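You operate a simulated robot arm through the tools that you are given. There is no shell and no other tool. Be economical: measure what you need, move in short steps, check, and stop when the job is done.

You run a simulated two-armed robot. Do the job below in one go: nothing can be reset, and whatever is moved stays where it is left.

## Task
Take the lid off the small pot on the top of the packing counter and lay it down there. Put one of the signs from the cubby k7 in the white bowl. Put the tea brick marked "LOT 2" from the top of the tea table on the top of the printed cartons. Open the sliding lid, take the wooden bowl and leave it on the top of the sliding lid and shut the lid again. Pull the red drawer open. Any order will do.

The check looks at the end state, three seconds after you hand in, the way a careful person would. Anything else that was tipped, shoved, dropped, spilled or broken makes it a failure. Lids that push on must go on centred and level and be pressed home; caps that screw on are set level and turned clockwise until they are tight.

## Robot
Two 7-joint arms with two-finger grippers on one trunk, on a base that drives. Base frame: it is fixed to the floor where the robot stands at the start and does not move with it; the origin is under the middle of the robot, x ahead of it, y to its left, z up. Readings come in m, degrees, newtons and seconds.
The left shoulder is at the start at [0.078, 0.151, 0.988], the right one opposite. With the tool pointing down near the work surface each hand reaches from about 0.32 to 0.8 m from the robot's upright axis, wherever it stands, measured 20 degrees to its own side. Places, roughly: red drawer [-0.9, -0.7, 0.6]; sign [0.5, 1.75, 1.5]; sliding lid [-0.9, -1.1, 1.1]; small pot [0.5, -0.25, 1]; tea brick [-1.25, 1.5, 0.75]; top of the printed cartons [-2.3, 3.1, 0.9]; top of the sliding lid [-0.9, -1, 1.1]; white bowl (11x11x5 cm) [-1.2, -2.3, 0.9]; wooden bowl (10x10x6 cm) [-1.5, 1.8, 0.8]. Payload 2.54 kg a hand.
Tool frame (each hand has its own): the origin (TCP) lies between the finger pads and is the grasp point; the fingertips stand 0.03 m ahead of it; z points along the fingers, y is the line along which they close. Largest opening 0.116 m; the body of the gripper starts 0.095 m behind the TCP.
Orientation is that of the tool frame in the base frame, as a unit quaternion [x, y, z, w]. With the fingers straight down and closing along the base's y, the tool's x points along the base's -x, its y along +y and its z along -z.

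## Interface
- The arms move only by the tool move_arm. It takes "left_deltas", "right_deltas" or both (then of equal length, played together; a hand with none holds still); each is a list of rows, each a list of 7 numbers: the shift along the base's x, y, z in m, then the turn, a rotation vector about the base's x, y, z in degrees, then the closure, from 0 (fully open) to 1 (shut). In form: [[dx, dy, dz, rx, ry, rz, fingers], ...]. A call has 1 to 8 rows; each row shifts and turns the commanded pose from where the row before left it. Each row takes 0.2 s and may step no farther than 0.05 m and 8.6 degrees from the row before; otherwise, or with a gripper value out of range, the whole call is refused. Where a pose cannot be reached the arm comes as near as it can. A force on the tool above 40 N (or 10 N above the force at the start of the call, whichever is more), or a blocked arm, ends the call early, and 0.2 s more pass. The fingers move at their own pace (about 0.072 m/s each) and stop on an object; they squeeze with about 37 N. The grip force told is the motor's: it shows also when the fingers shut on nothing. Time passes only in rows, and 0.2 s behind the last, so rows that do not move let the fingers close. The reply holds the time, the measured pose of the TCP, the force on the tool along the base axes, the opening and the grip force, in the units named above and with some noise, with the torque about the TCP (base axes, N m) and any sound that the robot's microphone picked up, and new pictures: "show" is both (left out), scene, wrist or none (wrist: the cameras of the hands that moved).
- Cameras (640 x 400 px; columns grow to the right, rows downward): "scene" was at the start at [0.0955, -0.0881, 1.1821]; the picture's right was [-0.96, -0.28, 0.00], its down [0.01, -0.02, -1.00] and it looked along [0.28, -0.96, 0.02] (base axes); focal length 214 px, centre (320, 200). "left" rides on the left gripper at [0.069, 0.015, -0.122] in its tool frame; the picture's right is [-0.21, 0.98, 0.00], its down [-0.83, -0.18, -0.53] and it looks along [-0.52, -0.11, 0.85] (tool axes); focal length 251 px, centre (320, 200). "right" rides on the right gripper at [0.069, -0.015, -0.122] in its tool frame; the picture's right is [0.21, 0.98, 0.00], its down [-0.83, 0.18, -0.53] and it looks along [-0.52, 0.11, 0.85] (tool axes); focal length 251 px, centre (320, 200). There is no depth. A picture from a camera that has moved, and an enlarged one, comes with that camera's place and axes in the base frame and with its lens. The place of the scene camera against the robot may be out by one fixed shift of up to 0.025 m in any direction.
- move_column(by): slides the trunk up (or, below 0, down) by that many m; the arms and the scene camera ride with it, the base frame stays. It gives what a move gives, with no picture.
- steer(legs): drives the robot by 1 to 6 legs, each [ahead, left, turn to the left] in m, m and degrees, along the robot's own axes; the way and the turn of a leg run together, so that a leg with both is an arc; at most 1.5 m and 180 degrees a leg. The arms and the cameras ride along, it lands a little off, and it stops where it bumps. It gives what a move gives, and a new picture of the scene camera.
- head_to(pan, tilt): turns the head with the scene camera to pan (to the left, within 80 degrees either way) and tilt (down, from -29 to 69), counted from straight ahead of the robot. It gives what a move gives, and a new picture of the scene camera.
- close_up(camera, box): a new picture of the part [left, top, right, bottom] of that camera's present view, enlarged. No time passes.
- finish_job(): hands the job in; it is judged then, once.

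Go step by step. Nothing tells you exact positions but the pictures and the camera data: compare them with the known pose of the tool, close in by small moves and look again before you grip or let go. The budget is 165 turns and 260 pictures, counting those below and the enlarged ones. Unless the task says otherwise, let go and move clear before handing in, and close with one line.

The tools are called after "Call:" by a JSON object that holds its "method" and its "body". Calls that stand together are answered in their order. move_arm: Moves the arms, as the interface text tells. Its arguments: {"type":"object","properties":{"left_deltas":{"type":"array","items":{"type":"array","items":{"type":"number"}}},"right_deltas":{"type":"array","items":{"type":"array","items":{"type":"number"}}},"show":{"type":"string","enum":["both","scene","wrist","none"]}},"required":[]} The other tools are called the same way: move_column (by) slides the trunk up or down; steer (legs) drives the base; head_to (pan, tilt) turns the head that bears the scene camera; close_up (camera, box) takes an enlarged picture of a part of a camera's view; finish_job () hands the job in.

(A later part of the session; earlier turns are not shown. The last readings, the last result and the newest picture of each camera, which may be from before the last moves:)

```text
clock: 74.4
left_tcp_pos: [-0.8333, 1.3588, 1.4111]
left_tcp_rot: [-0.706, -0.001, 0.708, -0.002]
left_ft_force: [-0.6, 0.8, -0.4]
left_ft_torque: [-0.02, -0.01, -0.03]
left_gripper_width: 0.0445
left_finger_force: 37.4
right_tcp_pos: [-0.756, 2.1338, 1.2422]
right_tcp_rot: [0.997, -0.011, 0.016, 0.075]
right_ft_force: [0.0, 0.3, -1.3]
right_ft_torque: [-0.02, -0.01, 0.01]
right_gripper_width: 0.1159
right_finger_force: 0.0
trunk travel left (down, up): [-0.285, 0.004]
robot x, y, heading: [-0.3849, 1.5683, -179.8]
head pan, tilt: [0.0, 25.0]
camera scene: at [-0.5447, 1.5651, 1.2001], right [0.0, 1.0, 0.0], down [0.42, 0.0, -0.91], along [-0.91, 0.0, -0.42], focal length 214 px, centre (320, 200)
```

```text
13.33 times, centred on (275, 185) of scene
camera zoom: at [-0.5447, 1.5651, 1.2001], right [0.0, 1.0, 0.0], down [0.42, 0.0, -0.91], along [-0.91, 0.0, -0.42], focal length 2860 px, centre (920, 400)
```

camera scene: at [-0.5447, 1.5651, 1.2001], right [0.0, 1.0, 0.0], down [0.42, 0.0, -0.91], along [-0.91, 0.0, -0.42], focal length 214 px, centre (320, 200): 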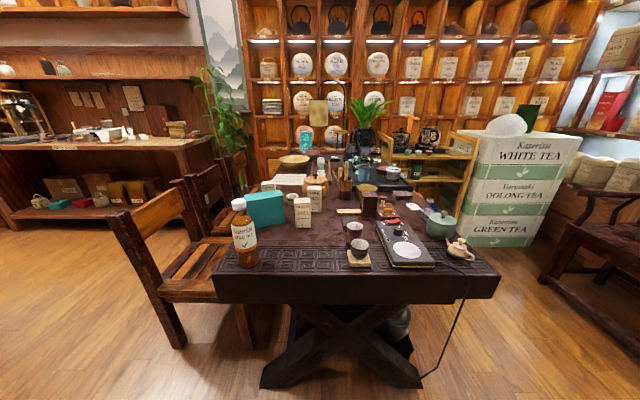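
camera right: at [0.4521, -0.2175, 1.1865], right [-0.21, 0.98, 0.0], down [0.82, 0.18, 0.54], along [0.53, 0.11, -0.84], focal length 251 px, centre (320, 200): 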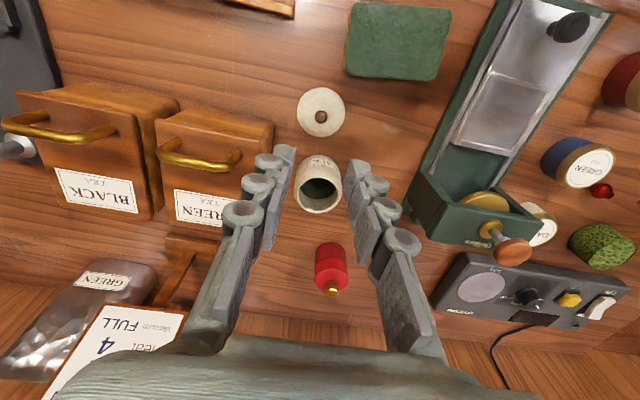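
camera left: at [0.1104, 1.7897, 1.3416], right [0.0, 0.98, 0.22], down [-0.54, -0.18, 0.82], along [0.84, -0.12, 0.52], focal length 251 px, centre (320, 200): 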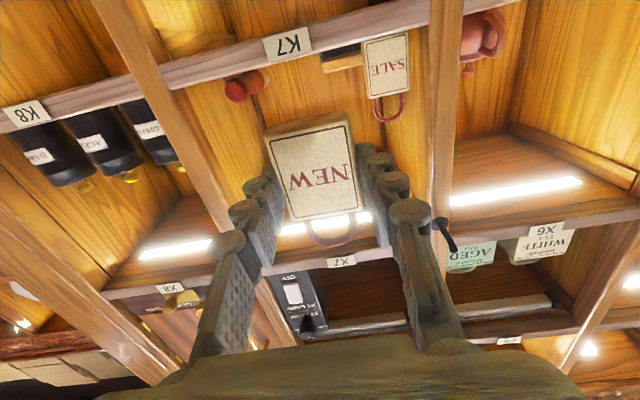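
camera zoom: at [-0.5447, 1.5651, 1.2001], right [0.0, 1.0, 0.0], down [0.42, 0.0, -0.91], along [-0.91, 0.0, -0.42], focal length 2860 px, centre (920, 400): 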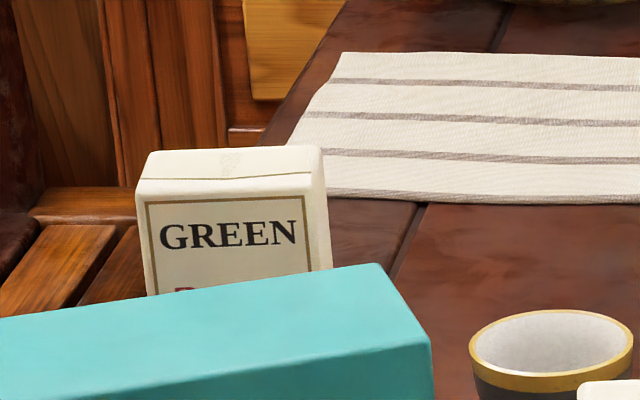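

GREEN brick is hidden behind the teal box; likely LOT 2. I'll drive to the corner of the table, left side, to see it better.

Call:
{"method": "steer", "body": {"legs": [[0, 0.5, 0], [0.25, 0, 0]]}}

Call:
{"method": "head_to", "body": {"pan": -15, "tilt": 35}}

```text
clock: 81.1
left_tcp_pos: [-1.0813, 0.8558, 1.4099]
left_tcp_rot: [-0.706, -0.002, 0.708, -0.004]
left_ft_force: [0.2, 0.1, -0.8]
left_ft_torque: [0.0, 0.0, -0.01]
left_gripper_width: 0.0443
left_finger_force: 37.2
right_tcp_pos: [-1.0039, 1.6316, 1.2413]
right_tcp_rot: [0.997, -0.01, 0.017, 0.075]
right_ft_force: [-0.6, 0.3, -1.4]
right_ft_torque: [0.0, -0.02, 0.01]
right_gripper_width: 0.1162
right_finger_force: 0.0
trunk travel left (down, up): [-0.285, 0.004]
robot x, y, heading: [-0.6405, 1.0691, -179.5]
head pan, tilt: [0.0, 25.0]
camera scene: at [-0.7926, 1.0642, 1.1999], right [-0.01, 1.0, 0.0], down [0.42, 0.0, -0.91], along [-0.91, -0.01, -0.42], focal length 214 px, centre (320, 200)
```

scene: 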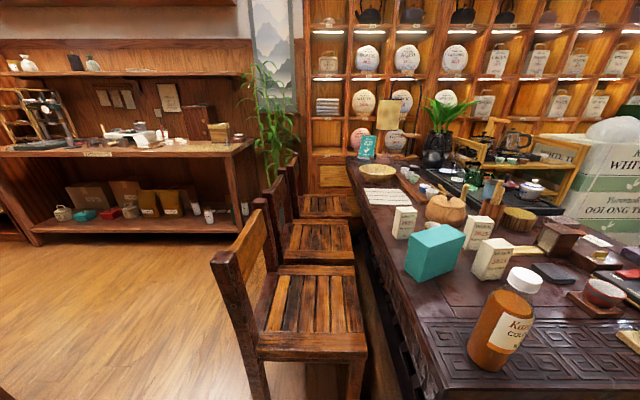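

```text
clock: 81.9
left_tcp_pos: [-1.0809, 0.856, 1.41]
left_tcp_rot: [-0.706, -0.002, 0.708, -0.004]
left_ft_force: [-0.5, -0.4, -0.3]
left_ft_torque: [-0.02, -0.02, -0.02]
left_gripper_width: 0.0443
left_finger_force: 36.7
right_tcp_pos: [-1.0041, 1.6314, 1.2411]
right_tcp_rot: [0.997, -0.009, 0.016, 0.075]
right_ft_force: [-0.2, 0.4, 0.0]
right_ft_torque: [0.0, -0.04, 0.03]
right_gripper_width: 0.1161
right_finger_force: 0.0
trunk travel left (down, up): [-0.285, 0.004]
robot x, y, heading: [-0.6332, 1.0664, -179.5]
head pan, tilt: [-15.0, 35.0]
camera scene: at [-0.785, 1.087, 1.1843], right [0.25, 0.97, 0.0], down [0.55, -0.14, -0.82], along [-0.79, 0.21, -0.57], focal length 214 px, centre (320, 200)
```

scene: 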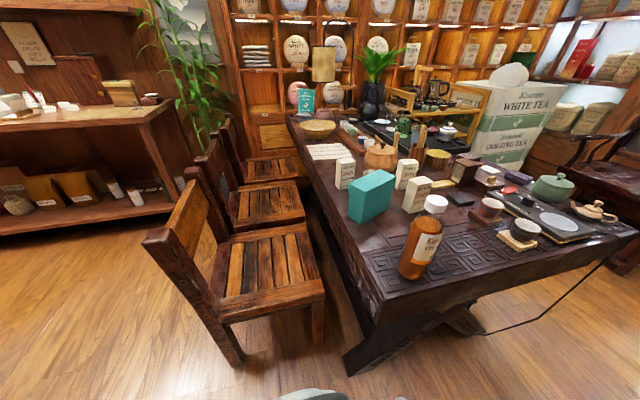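

Call:
{"method": "close_up", "body": {"camera": "scene", "box": [330, 130, 450, 220]}}

Call:
{"method": "close_up", "body": {"camera": "scene", "box": [330, 148, 370, 198]}}

```text
4.44 times, centred on (390, 175) of scene
camera zoom: at [-0.785, 1.087, 1.1843], right [0.25, 0.97, 0.0], down [0.55, -0.14, -0.82], along [-0.79, 0.21, -0.57], focal length 953 px, centre (9, 311)
```

zoom: 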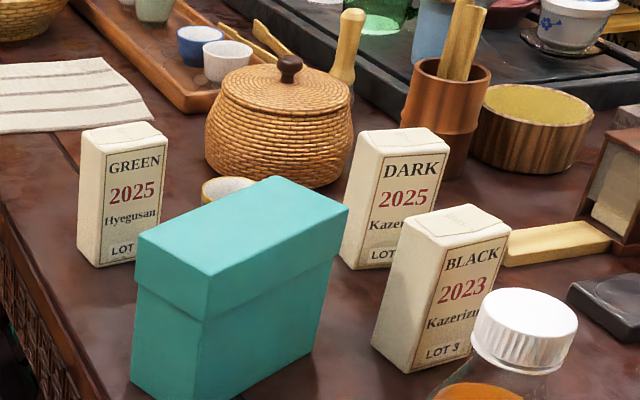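

```text
8.00 times, centred on (350, 173) of scene
camera zoom: at [-0.785, 1.087, 1.1843], right [0.25, 0.97, 0.0], down [0.55, -0.14, -0.82], along [-0.79, 0.21, -0.57], focal length 1716 px, centre (80, 416)
```

zoom: 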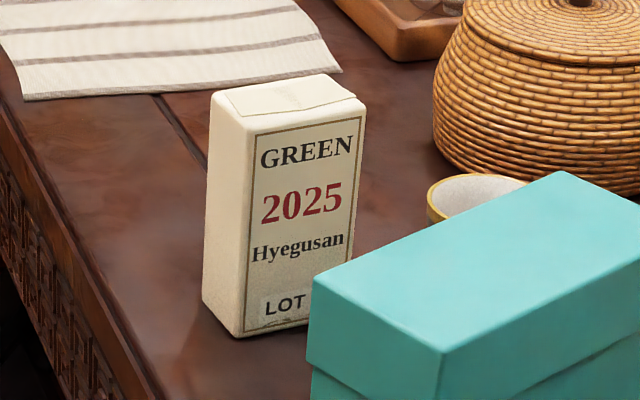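

LOT label on GREEN is partly hidden; by elimination it should be LOT 2, and I'll confirm with the wrist camera. I'll nudge closer and bring the right hand over it.

Call:
{"method": "steer", "body": {"legs": [[0.08, 0.05, 0]]}}

Call:
{"method": "move_arm", "body": {"right_deltas": [[-0.035, -0.03, -0.01, 4.3, 1, 0.5, 0], [-0.035, -0.03, -0.01, 4.3, 0.8, 0.5, 0], [-0.035, -0.03, -0.015, 0, 0, 0, 0], [-0.035, -0.03, -0.015, 0, 0, 0, 0], [-0.035, -0.03, -0.015, 0, 0, 0, 0], [-0.035, -0.03, -0.015, 0, 0, 0, 0], [-0.035, -0.03, -0.015, 0, 0, 0, 0], [0, 0, 0, 0, 0, 0, 0]]}}

```text
clock: 83.0
left_tcp_pos: [-1.161, 0.8059, 1.4106]
left_tcp_rot: [-0.706, -0.002, 0.708, -0.003]
left_ft_force: [-0.3, 0.2, -1.1]
left_ft_torque: [0.01, -0.01, 0.02]
left_gripper_width: 0.0442
left_finger_force: 36.8
right_tcp_pos: [-1.0837, 1.5814, 1.2412]
right_tcp_rot: [0.997, -0.009, 0.017, 0.075]
right_ft_force: [-0.6, -0.8, 0.6]
right_ft_torque: [0.0, 0.0, 0.03]
right_gripper_width: 0.1161
right_finger_force: 0.0
trunk travel left (down, up): [-0.285, 0.004]
robot x, y, heading: [-0.7151, 1.0186, -180.0]
head pan, tilt: [-15.0, 35.0]
camera scene: at [-0.8649, 1.0367, 1.1841], right [0.25, 0.97, 0.0], down [0.56, -0.14, -0.82], along [-0.79, 0.21, -0.57], focal length 214 px, centre (320, 200)
```

scene: 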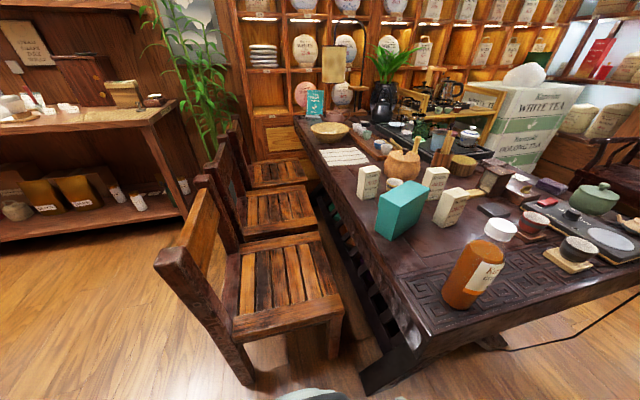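

```text
clock: 84.8
left_tcp_pos: [-1.158, 0.8075, 1.4115]
left_tcp_rot: [-0.706, -0.001, 0.708, -0.003]
left_ft_force: [-0.1, 1.0, -0.9]
left_ft_torque: [-0.03, 0.0, -0.02]
left_gripper_width: 0.044
left_finger_force: 37.0
right_tcp_pos: [-1.325, 1.3726, 1.1456]
right_tcp_rot: [1.0, -0.001, 0.001, -0.001]
right_ft_force: [0.7, 0.5, 0.5]
right_ft_torque: [0.02, 0.0, -0.02]
right_gripper_width: 0.1159
right_finger_force: 0.1
trunk travel left (down, up): [-0.285, 0.004]
robot x, y, heading: [-0.7108, 1.0146, -179.5]
head pan, tilt: [-15.0, 35.0]
camera scene: at [-0.8638, 1.0372, 1.1843], right [0.25, 0.97, 0.0], down [0.55, -0.15, -0.82], along [-0.79, 0.21, -0.57], focal length 214 px, centre (320, 200)
camera right: at [-1.2572, 1.3864, 1.2688], right [0.21, -0.98, 0.0], down [-0.83, -0.18, 0.53], along [-0.52, -0.11, -0.85], focal length 251 px, centre (320, 200)
```

scene: 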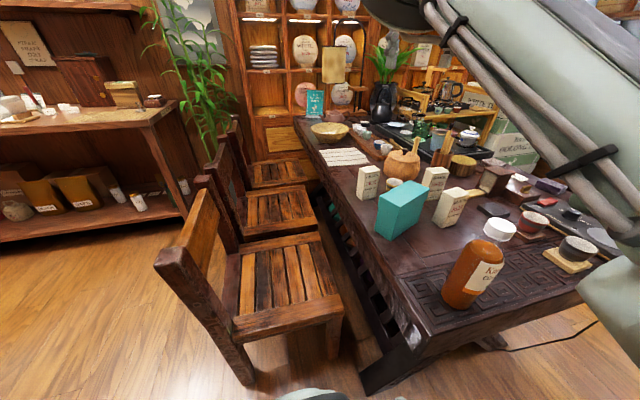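
right: 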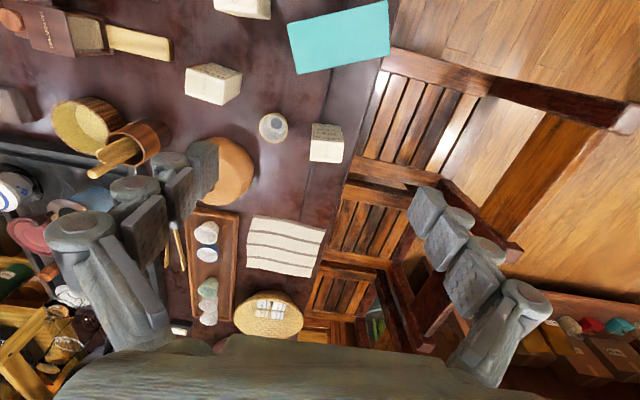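

Call:
{"method": "close_up", "body": {"camera": "right", "box": [270, 90, 390, 180]}}

Call:
{"method": "close_up", "body": {"camera": "scene", "box": [340, 140, 440, 240]}}

```text
4.44 times, centred on (330, 135) of right
camera zoom: at [-1.2572, 1.3864, 1.2688], right [0.21, -0.98, 0.0], down [-0.83, -0.18, 0.53], along [-0.52, -0.11, -0.85], focal length 1118 px, centre (276, 489)
```

zoom: 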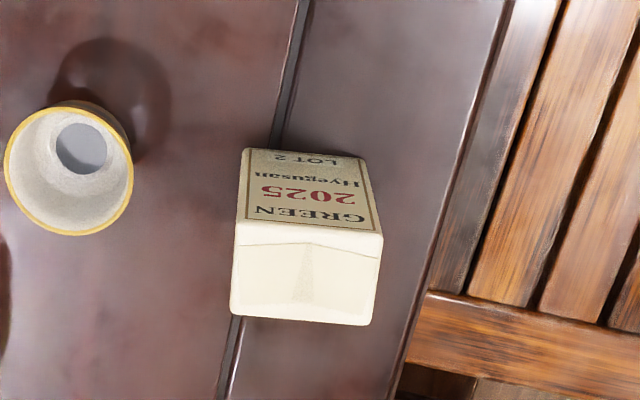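

```text
4.00 times, centred on (390, 190) of scene
camera zoom: at [-0.8638, 1.0372, 1.1843], right [0.25, 0.97, 0.0], down [0.55, -0.15, -0.82], along [-0.79, 0.21, -0.57], focal length 858 px, centre (40, 240)
```

zoom: 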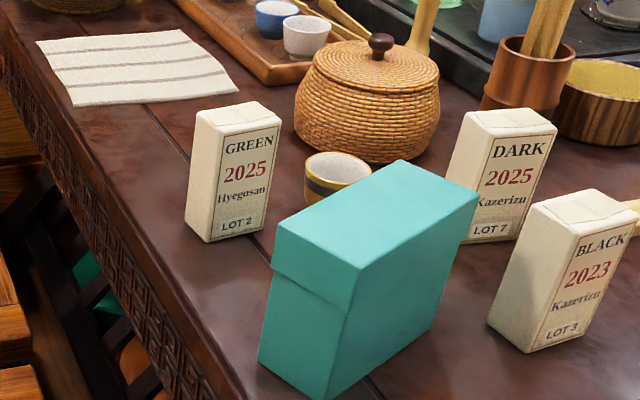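

LOT 2 confirmed on the GREEN brick. Its top is at ~[-1.408, 1.343, 0.865], turned about 12°. I'll align above it.

Call:
{"method": "move_arm", "body": {"right_deltas": [[-0.03, -0.01, -0.03, 0, 0, 6, 0], [-0.03, -0.01, -0.03, 0, 0, 6, 0], [-0.023, -0.01, -0.035, 0, 0, 0, 0.2], [0, 0, -0.04, 0, 0, 0, 0.2], [0, 0, -0.04, 0, 0, 0, 0.2], [0, 0, 0, 0, 0, 0, 0.2]], "show": "wrist"}}

Call:
{"method": "close_up", "body": {"camera": "scene", "box": [330, 100, 450, 230]}}

```text
clock: 86.2
left_tcp_pos: [-1.1591, 0.8076, 1.4106]
left_tcp_rot: [-0.706, -0.002, 0.708, -0.003]
left_ft_force: [0.5, 0.6, -1.4]
left_ft_torque: [-0.03, -0.02, -0.01]
left_gripper_width: 0.0443
left_finger_force: 37.0
right_tcp_pos: [-1.4102, 1.34, 0.9723]
right_tcp_rot: [0.995, 0.103, 0.0, 0.001]
right_ft_force: [1.0, -1.0, -0.3]
right_ft_torque: [-0.01, 0.01, 0.07]
right_gripper_width: 0.0925
right_finger_force: 0.2
trunk travel left (down, up): [-0.285, 0.004]
robot x, y, heading: [-0.7114, 1.0159, -179.5]
head pan, tilt: [-15.0, 35.0]
camera right: at [-1.3455, 1.3696, 1.0945], right [0.41, -0.91, 0.0], down [-0.77, -0.35, 0.53], along [-0.49, -0.22, -0.85], focal length 251 px, centre (320, 200)
```

right: 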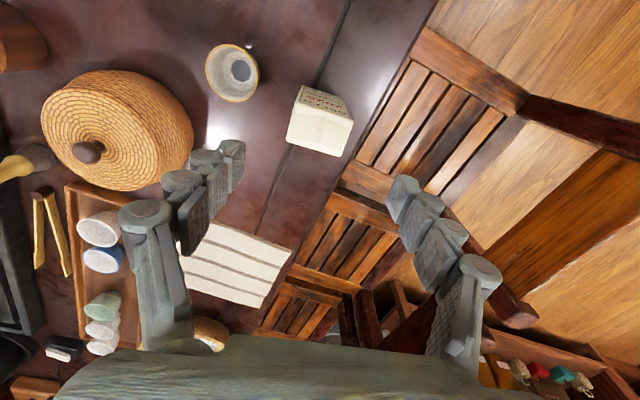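

```text
3.08 times, centred on (390, 165) of scene
camera zoom: at [-0.864, 1.037, 1.1843], right [0.25, 0.97, 0.0], down [0.55, -0.14, -0.82], along [-0.79, 0.21, -0.57], focal length 660 px, centre (105, 308)
```

zoom: 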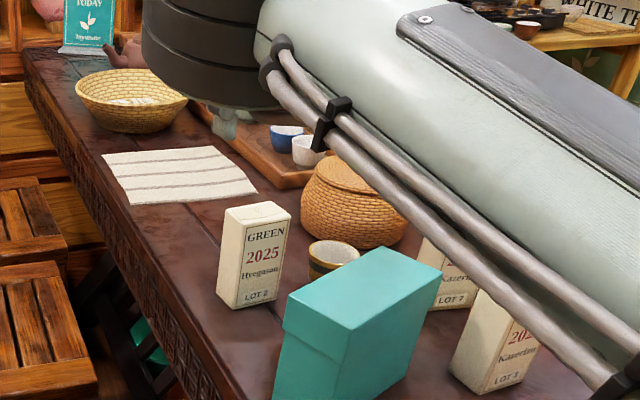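

Call:
{"method": "close_up", "body": {"camera": "right", "box": [270, 70, 370, 170]}}

```text
4.00 times, centred on (320, 120) of right
camera zoom: at [-1.3455, 1.3696, 1.0945], right [0.41, -0.91, 0.0], down [-0.77, -0.35, 0.53], along [-0.49, -0.22, -0.85], focal length 1006 px, centre (320, 520)
```

zoom: 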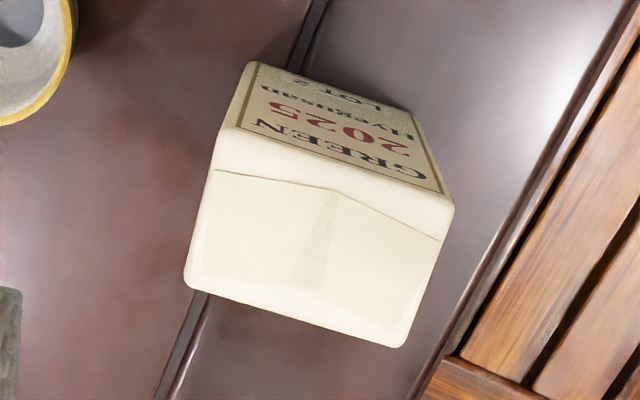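

Brick center (-1.410, 1.341), turned ~7°. Correct the yaw, narrow the opening, and descend.

Call:
{"method": "move_arm", "body": {"right_deltas": [[0, 0.001, -0.03, 0, 0, -5, 0.36], [0, 0, -0.03, 0, 0, 0, 0.36], [0, 0, 0, 0, 0, 0, 0.36]], "show": "none"}}

Call:
{"method": "close_up", "body": {"camera": "right", "box": [220, 70, 420, 220]}}

```text
clock: 87.0
left_tcp_pos: [-1.1605, 0.8062, 1.4102]
left_tcp_rot: [-0.706, 0.0, 0.708, -0.002]
left_ft_force: [-0.3, 0.7, -0.7]
left_ft_torque: [-0.02, 0.02, -0.02]
left_gripper_width: 0.0443
left_finger_force: 36.5
right_tcp_pos: [-1.4096, 1.3424, 0.9118]
right_tcp_rot: [0.998, 0.06, 0.0, 0.0]
right_ft_force: [-0.1, -0.9, -0.1]
right_ft_torque: [0.0, 0.0, -0.01]
right_gripper_width: 0.0743
right_finger_force: 0.1
trunk travel left (down, up): [-0.285, 0.004]
robot x, y, heading: [-0.7166, 1.0158, -179.4]
head pan, tilt: [-15.0, 35.0]
```

```text
2.67 times, centred on (320, 145) of right
camera zoom: at [-1.343, 1.365, 1.0346], right [0.33, -0.94, 0.0], down [-0.8, -0.28, 0.53], along [-0.5, -0.18, -0.85], focal length 670 px, centre (320, 347)
```

zoom: 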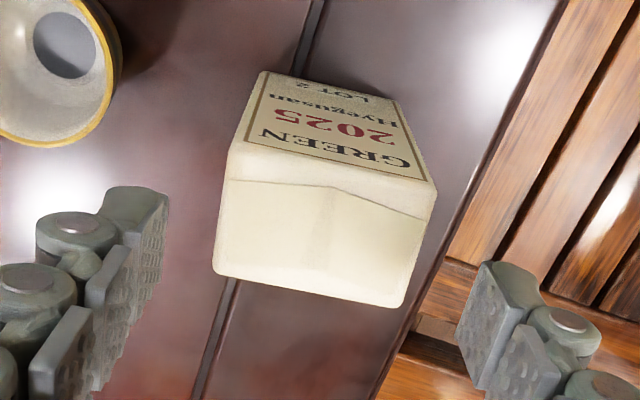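

Call:
{"method": "move_arm", "body": {"right_deltas": [[0, 0, -0.025, 0, 0, 1.5, 0.36], [0, -0.001, -0.025, 0, 0, 0, 0.36], [0, 0, -0.022, 0, 0, 0, 0.36], [0, 0, 0, 0, 0, 0, 0.55], [0, 0, 0, 0, 0, 0, 0.7], [0, 0, 0, 0, 0, 0, 0.7], [0, 0, 0, 0, 0, 0, 0.7]], "show": "wrist"}}

```text
clock: 88.6
left_tcp_pos: [-1.1609, 0.8062, 1.4097]
left_tcp_rot: [-0.707, -0.001, 0.708, -0.002]
left_ft_force: [0.3, 0.2, -0.3]
left_ft_torque: [0.04, 0.02, 0.02]
left_gripper_width: 0.0442
left_finger_force: 36.9
right_tcp_pos: [-1.411, 1.3405, 0.8397]
right_tcp_rot: [0.997, 0.073, 0.001, 0.001]
right_ft_force: [-0.4, 0.1, 0.3]
right_ft_torque: [-0.01, -0.02, 0.01]
right_gripper_width: 0.0548
right_finger_force: 36.8
trunk travel left (down, up): [-0.285, 0.004]
robot x, y, heading: [-0.7131, 1.0191, -179.7]
head pan, tilt: [-15.0, 35.0]
camera right: at [-1.3447, 1.3653, 0.9627], right [0.36, -0.93, 0.0], down [-0.79, -0.3, 0.53], along [-0.5, -0.19, -0.85], focal length 251 px, centre (320, 200)
```

right: 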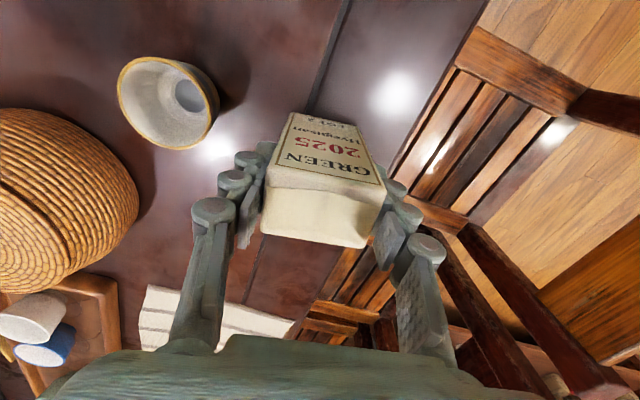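

LOT 2 brick gripped. Lift straight up, then back out.

Call:
{"method": "move_arm", "body": {"right_deltas": [[0, 0, 0.02, 0, 0, 0, 0.75], [0, 0, 0.045, 0, 0, 0, 0.75], [0, 0, 0.045, 0, 0, 0, 0.75], [0, 0, 0.045, 0, 0, 0, 0.75], [0, 0, 0.045, 0, 0, 0, 0.75], [0.02, 0, 0.045, 0, 0, 0, 0.75], [0.03, 0.02, 0.035, 0, 0, 0, 0.75], [0.03, 0.02, 0.03, 0, 0, -4, 0.75]]}}

```text
refused: row 7 steps farther than a row can; nothing moved
```

Call:
{"method": "move_arm", "body": {"right_deltas": [[0, 0, 0.02, 0, 0, 0, 0.75], [0, 0, 0.045, 0, 0, 0, 0.75], [0, 0, 0.045, 0, 0, 0, 0.75], [0, 0, 0.045, 0, 0, 0, 0.75], [0, 0, 0.045, 0, 0, 0, 0.75], [0.02, 0, 0.04, 0, 0, 0, 0.75], [0.03, 0.02, 0.03, 0, 0, 0, 0.75], [0.03, 0.02, 0.03, 0, 0, -4, 0.75]]}}

Call:
{"method": "steer", "body": {"legs": [[-0.22, 0, 0], [0, -1.5, 0]]}}

```text
clock: 90.4
left_tcp_pos: [-1.1598, 0.808, 1.4118]
left_tcp_rot: [-0.706, -0.002, 0.708, -0.003]
left_ft_force: [0.2, -0.5, -0.1]
left_ft_torque: [0.01, -0.04, 0.02]
left_gripper_width: 0.0439
left_finger_force: 37.0
right_tcp_pos: [-1.3298, 1.3821, 1.1388]
right_tcp_rot: [0.999, 0.039, 0.0, 0.001]
right_ft_force: [-1.2, -0.3, -2.0]
right_ft_torque: [-0.02, -0.01, 0.01]
right_gripper_width: 0.055
right_finger_force: 37.1
trunk travel left (down, up): [-0.285, 0.004]
robot x, y, heading: [-0.7112, 1.0183, -179.9]
head pan, tilt: [-15.0, 35.0]
camera scene: at [-0.8635, 1.0372, 1.1844], right [0.25, 0.97, 0.0], down [0.55, -0.15, -0.82], along [-0.79, 0.21, -0.57], focal length 214 px, centre (320, 200)
camera right: at [-1.2614, 1.4012, 1.2625], right [0.29, -0.96, 0.0], down [-0.81, -0.24, 0.53], along [-0.51, -0.16, -0.85], focal length 251 px, centre (320, 200)
```

scene: 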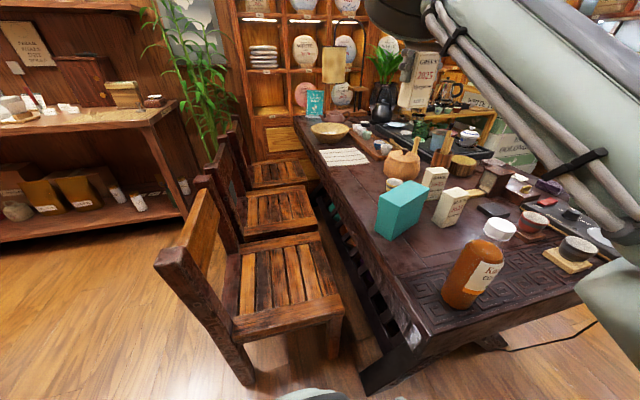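
right: 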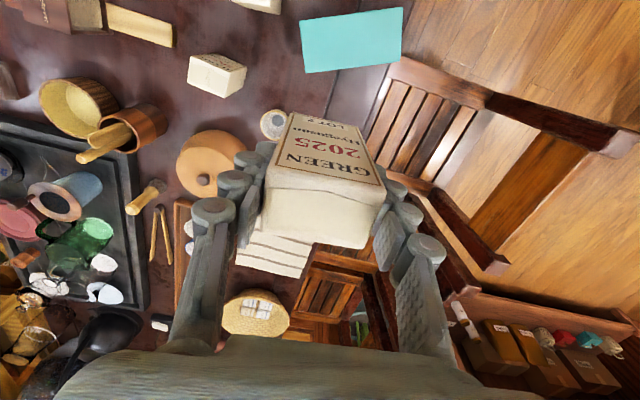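

```text
clock: 106.2
left_tcp_pos: [-0.9503, 2.3046, 1.4093]
left_tcp_rot: [-0.706, -0.003, 0.708, -0.004]
left_ft_force: [0.2, 0.3, -0.4]
left_ft_torque: [-0.02, -0.01, -0.02]
left_gripper_width: 0.0441
left_finger_force: 36.8
right_tcp_pos: [-1.1228, 2.8783, 1.1392]
right_tcp_rot: [0.999, 0.04, 0.001, 0.001]
right_ft_force: [-1.0, -0.3, -1.2]
right_ft_torque: [0.01, 0.01, -0.01]
right_gripper_width: 0.0549
right_finger_force: 37.2
trunk travel left (down, up): [-0.285, 0.004]
robot x, y, heading: [-0.5029, 2.5151, -179.2]
head pan, tilt: [-15.0, 35.0]
camera scene: at [-0.6557, 2.5356, 1.1842], right [0.25, 0.97, 0.0], down [0.56, -0.14, -0.82], along [-0.79, 0.21, -0.57], focal length 214 px, centre (320, 200)
```

scene: 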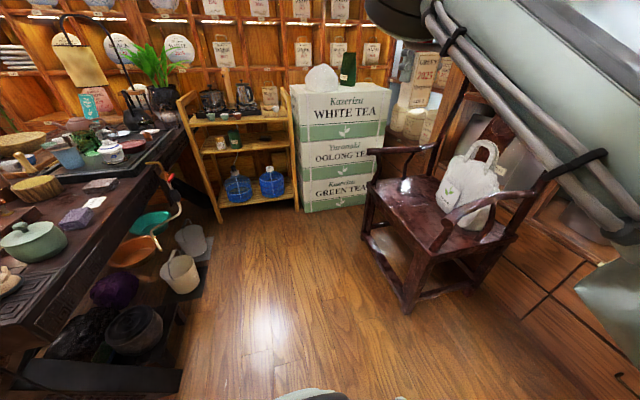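

Call:
{"method": "close_up", "body": {"camera": "scene", "box": [270, 40, 430, 140]}}

```text
4.00 times, centred on (350, 90) of scene
camera zoom: at [-0.6557, 2.5356, 1.1842], right [0.25, 0.97, 0.0], down [0.56, -0.14, -0.82], along [-0.79, 0.21, -0.57], focal length 858 px, centre (200, 640)
```

zoom: 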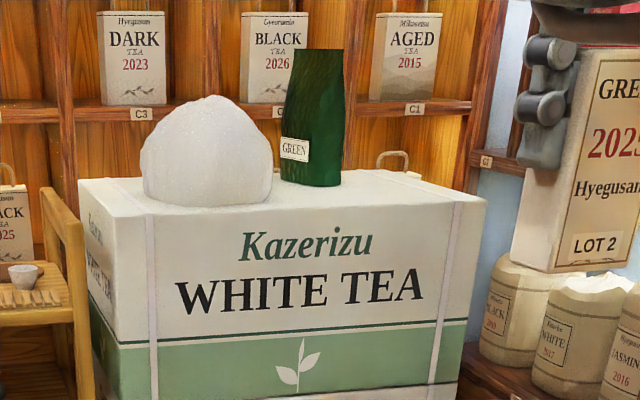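

Free space on the carton top is right-front of the green tin (~[-2.23, 3.22]). I'll drive along the aisle in stages.

Call:
{"method": "steer", "body": {"legs": [[0, -0.2, 0], [0.75, 0, 0]]}}

Call:
{"method": "head_to", "body": {"pan": -30, "tilt": 25}}

```text
clock: 112.5
left_tcp_pos: [-1.7014, 2.5024, 1.4102]
left_tcp_rot: [-0.706, -0.002, 0.708, -0.003]
left_ft_force: [0.6, -0.3, -0.3]
left_ft_torque: [0.02, 0.02, 0.0]
left_gripper_width: 0.0443
left_finger_force: 37.3
right_tcp_pos: [-1.8732, 3.0759, 1.1394]
right_tcp_rot: [0.999, 0.039, 0.001, 0.001]
right_ft_force: [0.0, 0.1, -1.1]
right_ft_torque: [0.0, -0.01, 0.0]
right_gripper_width: 0.0548
right_finger_force: 37.1
trunk travel left (down, up): [-0.285, 0.004]
robot x, y, heading: [-1.2564, 2.7143, -179.4]
head pan, tilt: [-15.0, 35.0]
camera scene: at [-1.407, 2.7328, 1.1842], right [0.25, 0.97, 0.0], down [0.56, -0.14, -0.82], along [-0.79, 0.21, -0.57], focal length 214 px, centre (320, 200)
```

scene: 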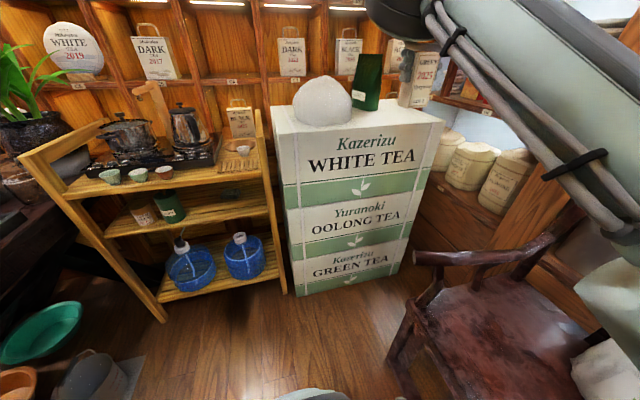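

```text
clock: 113.2
left_tcp_pos: [-1.7026, 2.5024, 1.4095]
left_tcp_rot: [-0.706, -0.003, 0.708, -0.005]
left_ft_force: [-0.6, 0.1, -0.2]
left_ft_torque: [-0.01, -0.01, 0.02]
left_gripper_width: 0.0442
left_finger_force: 36.6
right_tcp_pos: [-1.8734, 3.076, 1.1384]
right_tcp_rot: [0.999, 0.038, 0.001, 0.0]
right_ft_force: [0.0, 0.1, -0.9]
right_ft_torque: [0.0, -0.01, 0.01]
right_gripper_width: 0.0551
right_finger_force: 36.3
trunk travel left (down, up): [-0.285, 0.004]
robot x, y, heading: [-1.2563, 2.7106, -179.4]
head pan, tilt: [-30.0, 25.0]
camera scene: at [-1.4017, 2.7561, 1.1999], right [0.49, 0.87, 0.0], down [0.37, -0.21, -0.91], along [-0.79, 0.45, -0.42], focal length 214 px, centre (320, 200)
```

scene: 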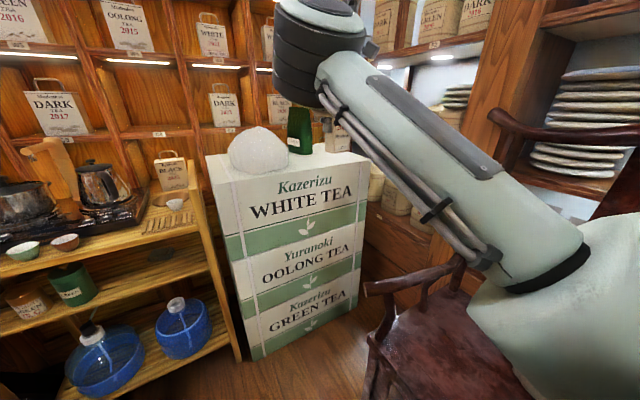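

Call:
{"method": "steer", "body": {"legs": [[0, 0, -22], [0.38, 0.12, 0]]}}

```text
clock: 116.9
left_tcp_pos: [-2.1469, 2.7099, 1.4105]
left_tcp_rot: [-0.694, 0.133, 0.696, 0.132]
left_ft_force: [-0.2, 0.5, -0.5]
left_ft_torque: [-0.04, 0.01, 0.0]
left_gripper_width: 0.0442
left_finger_force: 37.1
right_tcp_pos: [-2.0905, 3.3067, 1.1394]
right_tcp_rot: [0.988, -0.152, 0.001, 0.0]
right_ft_force: [-0.7, 0.2, -1.9]
right_ft_torque: [-0.03, -0.01, -0.03]
right_gripper_width: 0.0553
right_finger_force: 36.9
trunk travel left (down, up): [-0.285, 0.004]
robot x, y, heading: [-1.6518, 2.7381, 158.2]
head pan, tilt: [-30.0, 25.0]
camera scene: at [-1.7722, 2.8346, 1.1999], right [0.78, 0.62, 0.0], down [0.26, -0.33, -0.91], along [-0.56, 0.71, -0.42], focal length 214 px, centre (320, 200)
```

scene: 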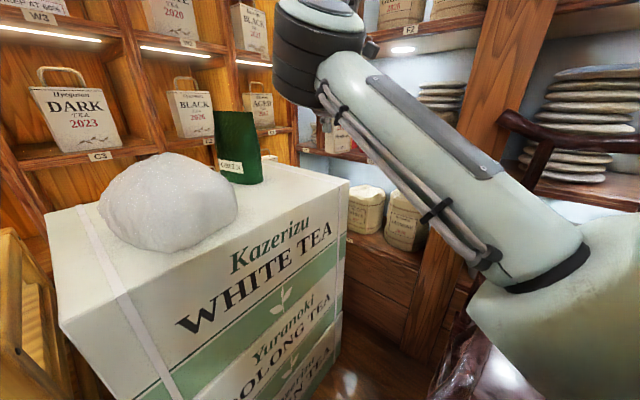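

Carton top spans x −2.16…−2.58, y 2.78…3.45. I'll move the brick over [-2.27, 3.29].

Call:
{"method": "move_arm", "body": {"right_deltas": [[-0.045, -0.005, 0, 0, 0, 0, 0.75], [-0.045, -0.005, 0, 0, 0, 0, 0.75], [-0.045, -0.005, 0, 0, 0, 0, 0.75], [-0.04, -0.003, 0, 0, 0, 0, 0.75], [0, 0, 0, 0, 0, 0, 0.75]]}}

```text
clock: 118.1
left_tcp_pos: [-2.1478, 2.7103, 1.4101]
left_tcp_rot: [-0.693, 0.134, 0.695, 0.133]
left_ft_force: [-0.2, -0.6, -0.6]
left_ft_torque: [-0.01, -0.04, 0.0]
left_gripper_width: 0.0443
left_finger_force: 36.8
right_tcp_pos: [-2.182, 3.2823, 1.12]
right_tcp_rot: [0.988, -0.152, 0.001, 0.0]
right_ft_force: [-0.3, 0.2, -2.0]
right_ft_torque: [-0.03, 0.02, 0.01]
right_gripper_width: 0.0551
right_finger_force: 37.2
right hand out of reach, approached as far as the arm can: row 2, 3, 4
trunk travel left (down, up): [-0.285, 0.004]
robot x, y, heading: [-1.6518, 2.7383, 158.5]
head pan, tilt: [-30.0, 25.0]
camera scene: at [-1.7719, 2.8345, 1.2], right [0.78, 0.62, 0.0], down [0.26, -0.33, -0.91], along [-0.56, 0.71, -0.42], focal length 214 px, centre (320, 200)
camera right: at [-2.111, 3.2746, 1.242], right [-0.09, -1.0, 0.0], down [-0.84, 0.08, 0.53], along [-0.53, 0.05, -0.85], focal length 251 px, centre (320, 200)
```

scene: 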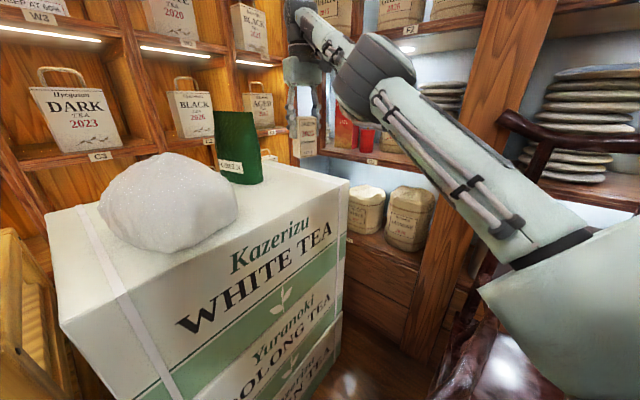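
right: 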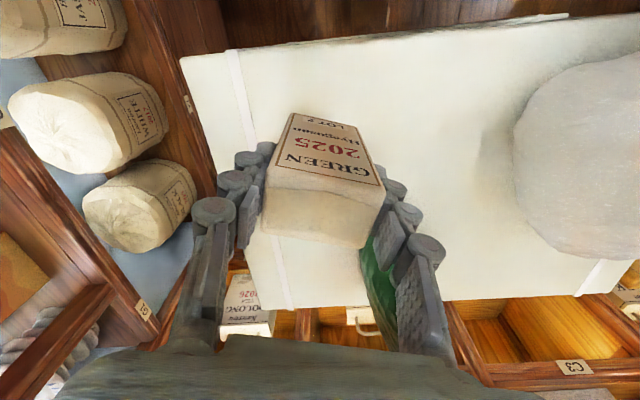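

Call:
{"method": "steer", "body": {"legs": [[0.07, 0, 0]]}}

Call:
{"method": "close_up", "body": {"camera": "right", "box": [160, 0, 560, 250]}}

```text
clock: 119.1
left_tcp_pos: [-2.2105, 2.7377, 1.4095]
left_tcp_rot: [-0.693, 0.134, 0.696, 0.132]
left_ft_force: [0.2, 1.3, -0.5]
left_ft_torque: [0.02, 0.03, -0.01]
left_gripper_width: 0.0445
left_finger_force: 36.7
right_tcp_pos: [-2.2466, 3.3071, 1.1183]
right_tcp_rot: [0.988, -0.152, 0.001, 0.001]
right_ft_force: [0.3, -0.1, -1.0]
right_ft_torque: [-0.02, -0.1, -0.01]
right_gripper_width: 0.0548
right_finger_force: 37.1
trunk travel left (down, up): [-0.285, 0.004]
robot x, y, heading: [-1.7186, 2.7642, 158.7]
head pan, tilt: [-30.0, 25.0]
camera scene: at [-1.8368, 2.8602, 1.1998], right [0.78, 0.62, 0.0], down [0.26, -0.33, -0.91], along [-0.56, 0.71, -0.42], focal length 214 px, centre (320, 200)
```

scene: 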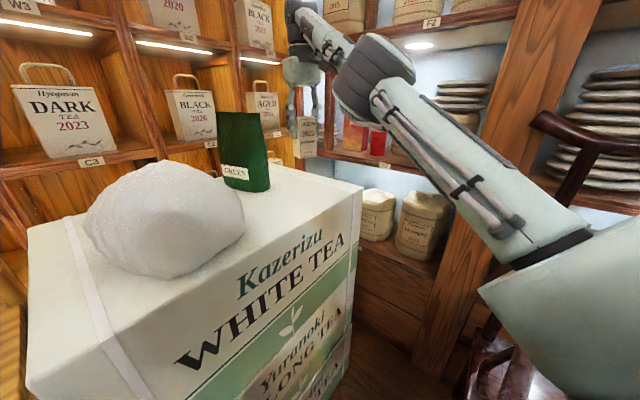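

```text
1.60 times, centred on (360, 125) of right
camera zoom: at [-2.1762, 3.3002, 1.2414], right [-0.09, -1.0, 0.0], down [-0.84, 0.08, 0.53], along [-0.53, 0.05, -0.85], focal length 402 px, centre (256, 320)
```

zoom: 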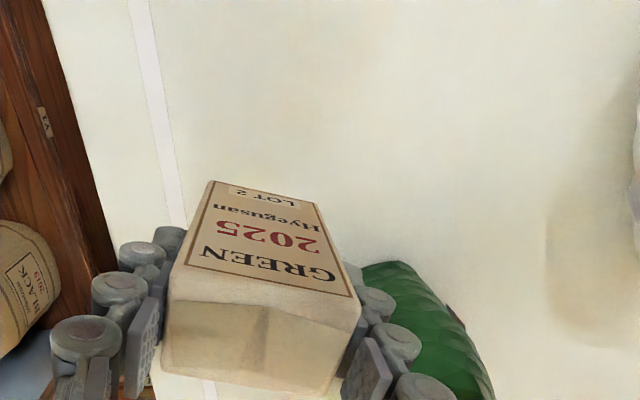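

Call:
{"method": "move_arm", "body": {"right_deltas": [[0, 0.015, -0.02, 0, 0, 0, 0.75], [0, 0, -0.02, 0, 0, 0, 0.75], [0, 0, -0.02, 0, 0, 0, 0.75], [0, 0, 0, 0, 0, 0, 0.75]]}}

Call:
{"method": "close_up", "body": {"camera": "scene", "box": [220, 40, 380, 200]}}

```text
clock: 120.1
left_tcp_pos: [-2.2103, 2.736, 1.4099]
left_tcp_rot: [-0.693, 0.132, 0.696, 0.131]
left_ft_force: [-0.6, 0.0, -0.6]
left_ft_torque: [0.01, -0.01, -0.03]
left_gripper_width: 0.0443
left_finger_force: 37.2
right_tcp_pos: [-2.246, 3.3222, 1.0577]
right_tcp_rot: [0.988, -0.152, 0.001, 0.0]
right_ft_force: [0.0, -0.1, -1.5]
right_ft_torque: [0.01, 0.01, -0.03]
right_gripper_width: 0.055
right_finger_force: 37.0
trunk travel left (down, up): [-0.285, 0.004]
robot x, y, heading: [-1.713, 2.765, 158.6]
head pan, tilt: [-30.0, 25.0]
camera scene: at [-1.8359, 2.8598, 1.2], right [0.78, 0.62, 0.0], down [0.26, -0.33, -0.91], along [-0.56, 0.71, -0.42], focal length 214 px, centre (320, 200)
camera right: at [-2.1754, 3.3152, 1.1815], right [-0.09, -1.0, 0.0], down [-0.84, 0.07, 0.53], along [-0.53, 0.05, -0.85], focal length 251 px, centre (320, 200)
```

scene: 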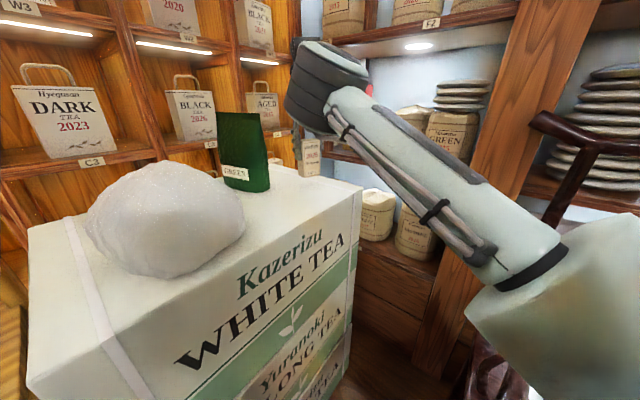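
right: 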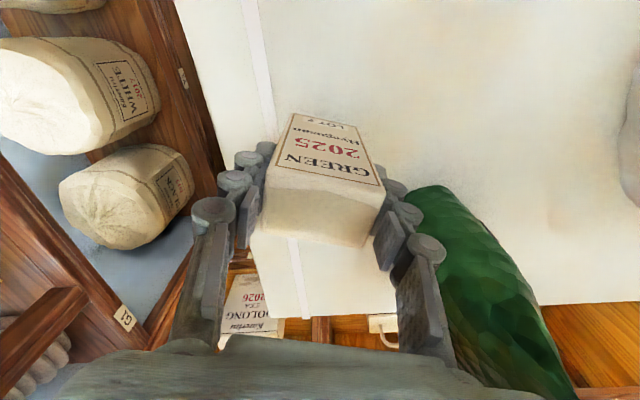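

```text
2.50 times, centred on (300, 120) of scene
camera zoom: at [-1.8359, 2.8598, 1.2], right [0.78, 0.62, 0.0], down [0.26, -0.33, -0.91], along [-0.56, 0.71, -0.42], focal length 536 px, centre (370, 400)
```

zoom: 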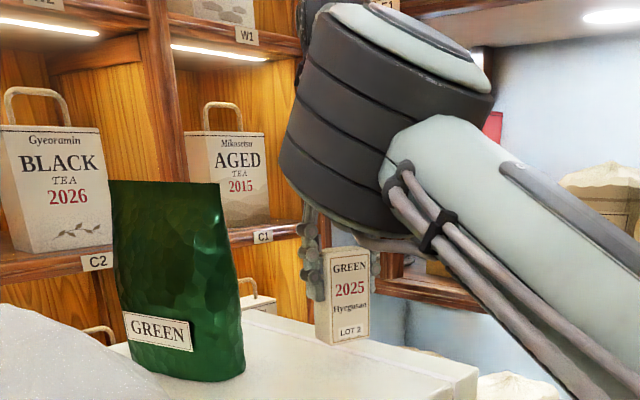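

Call:
{"method": "move_arm", "body": {"right_deltas": [[0, 0, -0.008, 0, 0, 0, 0.75], [0, 0, -0.006, 0, 0, 0, 0.75], [0, 0, -0.005, 0, 0, 0, 0.75], [0, 0, -0.004, 0, 0, 0, 0.75], [0, 0, -0.003, 0, 0, 0, 0.75]], "show": "none"}}

Call:
{"method": "close_up", "body": {"camera": "scene", "box": [220, 70, 380, 200]}}

```text
clock: 121.3
left_tcp_pos: [-2.2102, 2.7354, 1.4105]
left_tcp_rot: [-0.694, 0.133, 0.695, 0.132]
left_ft_force: [0.3, -0.7, -0.5]
left_ft_torque: [-0.01, -0.02, -0.01]
left_gripper_width: 0.0441
left_finger_force: 37.5
right_tcp_pos: [-2.2468, 3.3226, 1.033]
right_tcp_rot: [0.988, -0.152, 0.0, 0.0]
right_ft_force: [-0.5, -0.1, -0.8]
right_ft_torque: [-0.02, 0.0, 0.01]
right_gripper_width: 0.0549
right_finger_force: 37.0
trunk travel left (down, up): [-0.285, 0.004]
robot x, y, heading: [-1.72, 2.763, 158.4]
head pan, tilt: [-30.0, 25.0]
```

```text
3.08 times, centred on (300, 135) of scene
camera zoom: at [-1.8361, 2.8599, 1.2], right [0.78, 0.62, 0.0], down [0.26, -0.33, -0.91], along [-0.56, 0.71, -0.42], focal length 660 px, centre (382, 400)
```

zoom: 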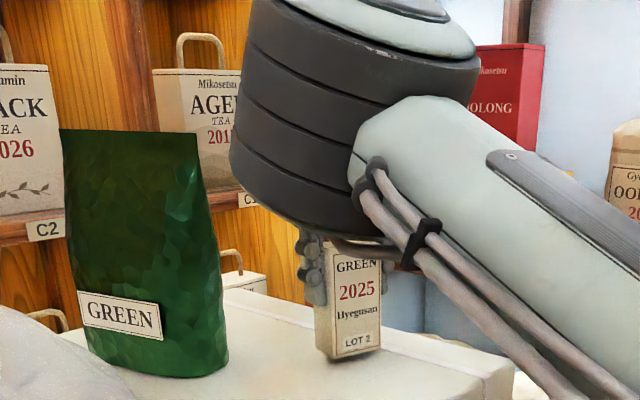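

Call:
{"method": "move_arm", "body": {"right_deltas": [[0, 0, -0.003, 0, 0, 0, 0.75], [0, 0, -0.003, 0, 0, 0, 0.75], [0, 0, -0.003, 0, 0, 0, 0.75], [0, 0, -0.003, 0, 0, 0, 0.75]], "show": "none"}}

Call:
{"method": "close_up", "body": {"camera": "scene", "box": [260, 90, 360, 190]}}

```text
clock: 122.3
left_tcp_pos: [-2.2102, 2.7353, 1.4107]
left_tcp_rot: [-0.693, 0.133, 0.696, 0.132]
left_ft_force: [0.9, -0.3, -1.4]
left_ft_torque: [-0.01, 0.0, -0.01]
left_gripper_width: 0.0442
left_finger_force: 37.2
right_tcp_pos: [-2.2469, 3.3222, 1.022]
right_tcp_rot: [0.988, -0.152, -0.001, 0.0]
right_ft_force: [-1.0, 1.4, 7.8]
right_ft_torque: [-0.02, 0.06, -0.03]
right_gripper_width: 0.055
right_finger_force: 36.5
trunk travel left (down, up): [-0.285, 0.004]
robot x, y, heading: [-1.7152, 2.7641, 158.7]
head pan, tilt: [-30.0, 25.0]
```

```text
4.00 times, centred on (310, 140) of scene
camera zoom: at [-1.8355, 2.8593, 1.2004], right [0.78, 0.62, 0.0], down [0.26, -0.33, -0.91], along [-0.56, 0.71, -0.42], focal length 858 px, centre (360, 440)
```

zoom: 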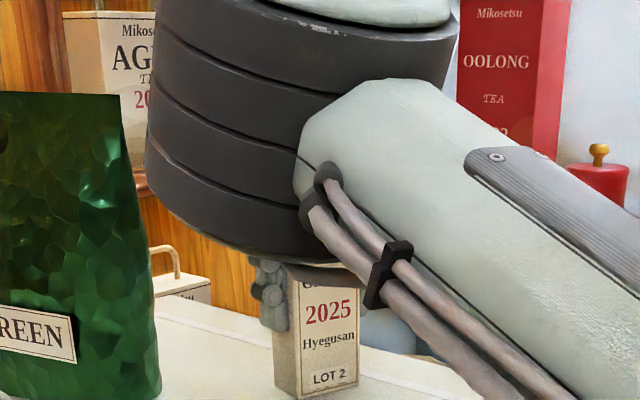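

Contact felt. Release and rise.

Call:
{"method": "move_arm", "body": {"right_deltas": [[0, 0, 0.001, 0, 0, 0, 0.5], [0, 0, 0, 0, 0, 0, 0.36], [0, 0, 0, 0, 0, 0, 0.36], [0, 0, 0.02, 0, 0, 0, 0.36], [0, 0, 0.03, 0, 0, 0, 0.36], [0, 0, 0.04, 0, 0, 0, 0.36], [0.02, 0.0, 0.04, 0, 0, 0, 0.36]]}}

```text
clock: 123.9
left_tcp_pos: [-2.2111, 2.7346, 1.4104]
left_tcp_rot: [-0.694, 0.132, 0.695, 0.132]
left_ft_force: [-0.9, 0.2, -0.7]
left_ft_torque: [0.01, 0.06, -0.02]
left_gripper_width: 0.0446
left_finger_force: 37.4
right_tcp_pos: [-2.2318, 3.3181, 1.1317]
right_tcp_rot: [0.988, -0.152, 0.0, -0.001]
right_ft_force: [0.2, 0.3, -0.5]
right_ft_torque: [0.02, -0.04, 0.01]
right_gripper_width: 0.0741
right_finger_force: 0.2
right hand out of reach, approached as far as the arm can: row 6, 7
trunk travel left (down, up): [-0.285, 0.004]
robot x, y, heading: [-1.7192, 2.7659, 158.4]
head pan, tilt: [-30.0, 25.0]
camera scene: at [-1.8369, 2.8595, 1.1999], right [0.78, 0.62, 0.0], down [0.26, -0.33, -0.91], along [-0.56, 0.71, -0.42], focal length 214 px, centre (320, 200)
camera right: at [-2.162, 3.3106, 1.2547], right [-0.09, -1.0, 0.0], down [-0.84, 0.08, 0.53], along [-0.53, 0.05, -0.85], focal length 251 px, centre (320, 200)
```

scene: 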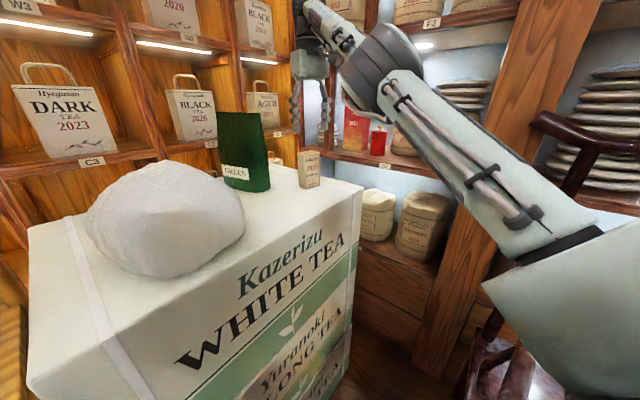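
right: 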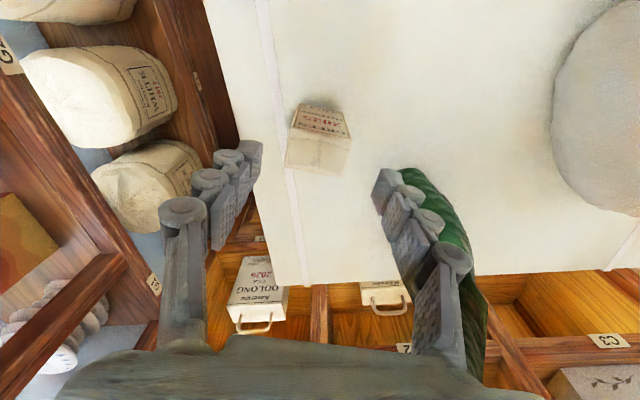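

Brick stands on the carton top. Now retract the right hand and move to face the tea table from the aisle side for the wooden bowl.

Call:
{"method": "move_arm", "body": {"right_deltas": [[0.035, -0.03, 0.01, 0, 0, 0, 0.3], [0.035, -0.03, 0.015, 0, 0, 0, 0.2], [0.035, -0.03, 0.015, 0, 0, 0, 0.1], [0.035, -0.03, 0.015, 0, 0, 0, 0], [0.035, -0.02, 0.015, 0, 0, 0, 0], [0, 0, 0, 0, 0, 0, 0]], "show": "none"}}

Call:
{"method": "steer", "body": {"legs": [[-0.45, 0.09, 0], [0, 0, 112]]}}

Call:
{"method": "head_to", "body": {"pan": 0, "tilt": 40}}

```text
clock: 125.3
left_tcp_pos: [-2.21, 2.7364, 1.4105]
left_tcp_rot: [-0.694, 0.133, 0.696, 0.131]
left_ft_force: [0.1, 0.0, -0.4]
left_ft_torque: [0.03, 0.01, 0.05]
left_gripper_width: 0.0442
left_finger_force: 36.4
right_tcp_pos: [-2.0587, 3.1801, 1.1994]
right_tcp_rot: [0.988, -0.152, 0.006, 0.003]
right_ft_force: [-0.3, 0.5, -0.3]
right_ft_torque: [-0.07, -0.03, -0.03]
right_gripper_width: 0.1159
right_finger_force: 0.0
trunk travel left (down, up): [-0.285, 0.004]
robot x, y, heading: [-1.7153, 2.7643, 158.4]
head pan, tilt: [-30.0, 25.0]
```

```text
clock: 132.9
left_tcp_pos: [-1.121, 2.0721, 1.4098]
left_tcp_rot: [0.497, 0.501, -0.498, 0.504]
left_ft_force: [-0.2, 0.6, -1.1]
left_ft_torque: [-0.04, 0.03, 0.02]
left_gripper_width: 0.0443
left_finger_force: 37.0
right_tcp_pos: [-1.5893, 2.0457, 1.2028]
right_tcp_rot: [0.679, 0.734, 0.003, -0.001]
right_ft_force: [0.0, -0.2, 0.1]
right_ft_torque: [0.03, 0.0, 0.01]
right_gripper_width: 0.1161
right_finger_force: 0.1
trunk travel left (down, up): [-0.285, 0.004]
robot x, y, heading: [-1.3326, 2.5181, -89.6]
head pan, tilt: [-30.0, 25.0]
camera scene: at [-1.38, 2.3697, 1.2312], right [-0.84, 0.54, 0.0], down [0.05, 0.08, -0.99], along [-0.54, -0.84, -0.1], focal length 214 px, centre (320, 200)
```

scene: 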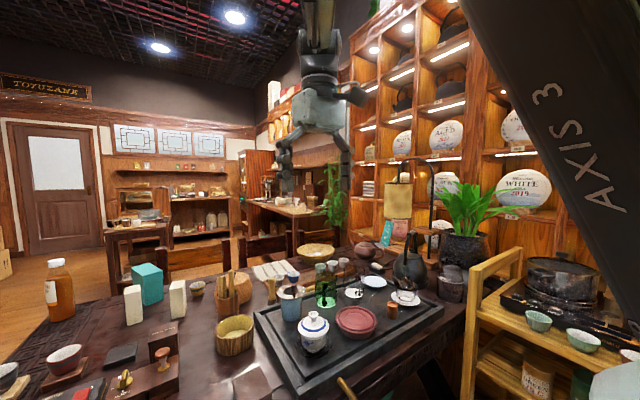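

```text
clock: 133.8
left_tcp_pos: [-1.1209, 2.0714, 1.4106]
left_tcp_rot: [0.496, 0.502, -0.497, 0.505]
left_ft_force: [-0.2, 0.6, -1.0]
left_ft_torque: [0.03, 0.01, -0.03]
left_gripper_width: 0.0448
left_finger_force: 37.1
right_tcp_pos: [-1.5899, 2.0457, 1.1984]
right_tcp_rot: [0.678, 0.735, 0.007, -0.003]
right_ft_force: [-0.5, -0.3, -0.3]
right_ft_torque: [-0.03, -0.02, 0.0]
right_gripper_width: 0.1161
right_finger_force: 0.1
trunk travel left (down, up): [-0.285, 0.004]
robot x, y, heading: [-1.3331, 2.5176, -89.5]
head pan, tilt: [0.0, 40.0]
camera scene: at [-1.3763, 2.3674, 1.2308], right [-0.87, 0.5, 0.0], down [0.05, 0.09, -0.99], along [-0.5, -0.86, -0.11], focal length 214 px, centre (320, 200)
```

scene: 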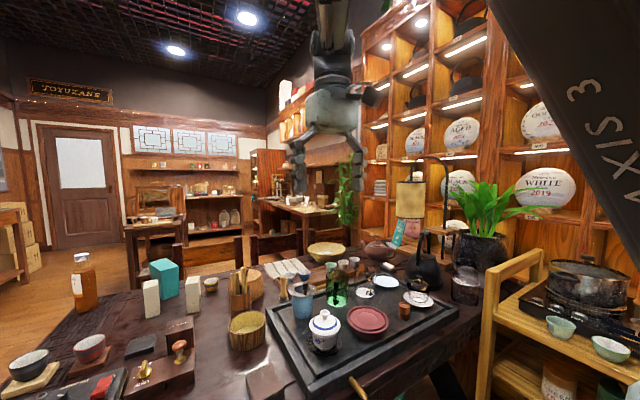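

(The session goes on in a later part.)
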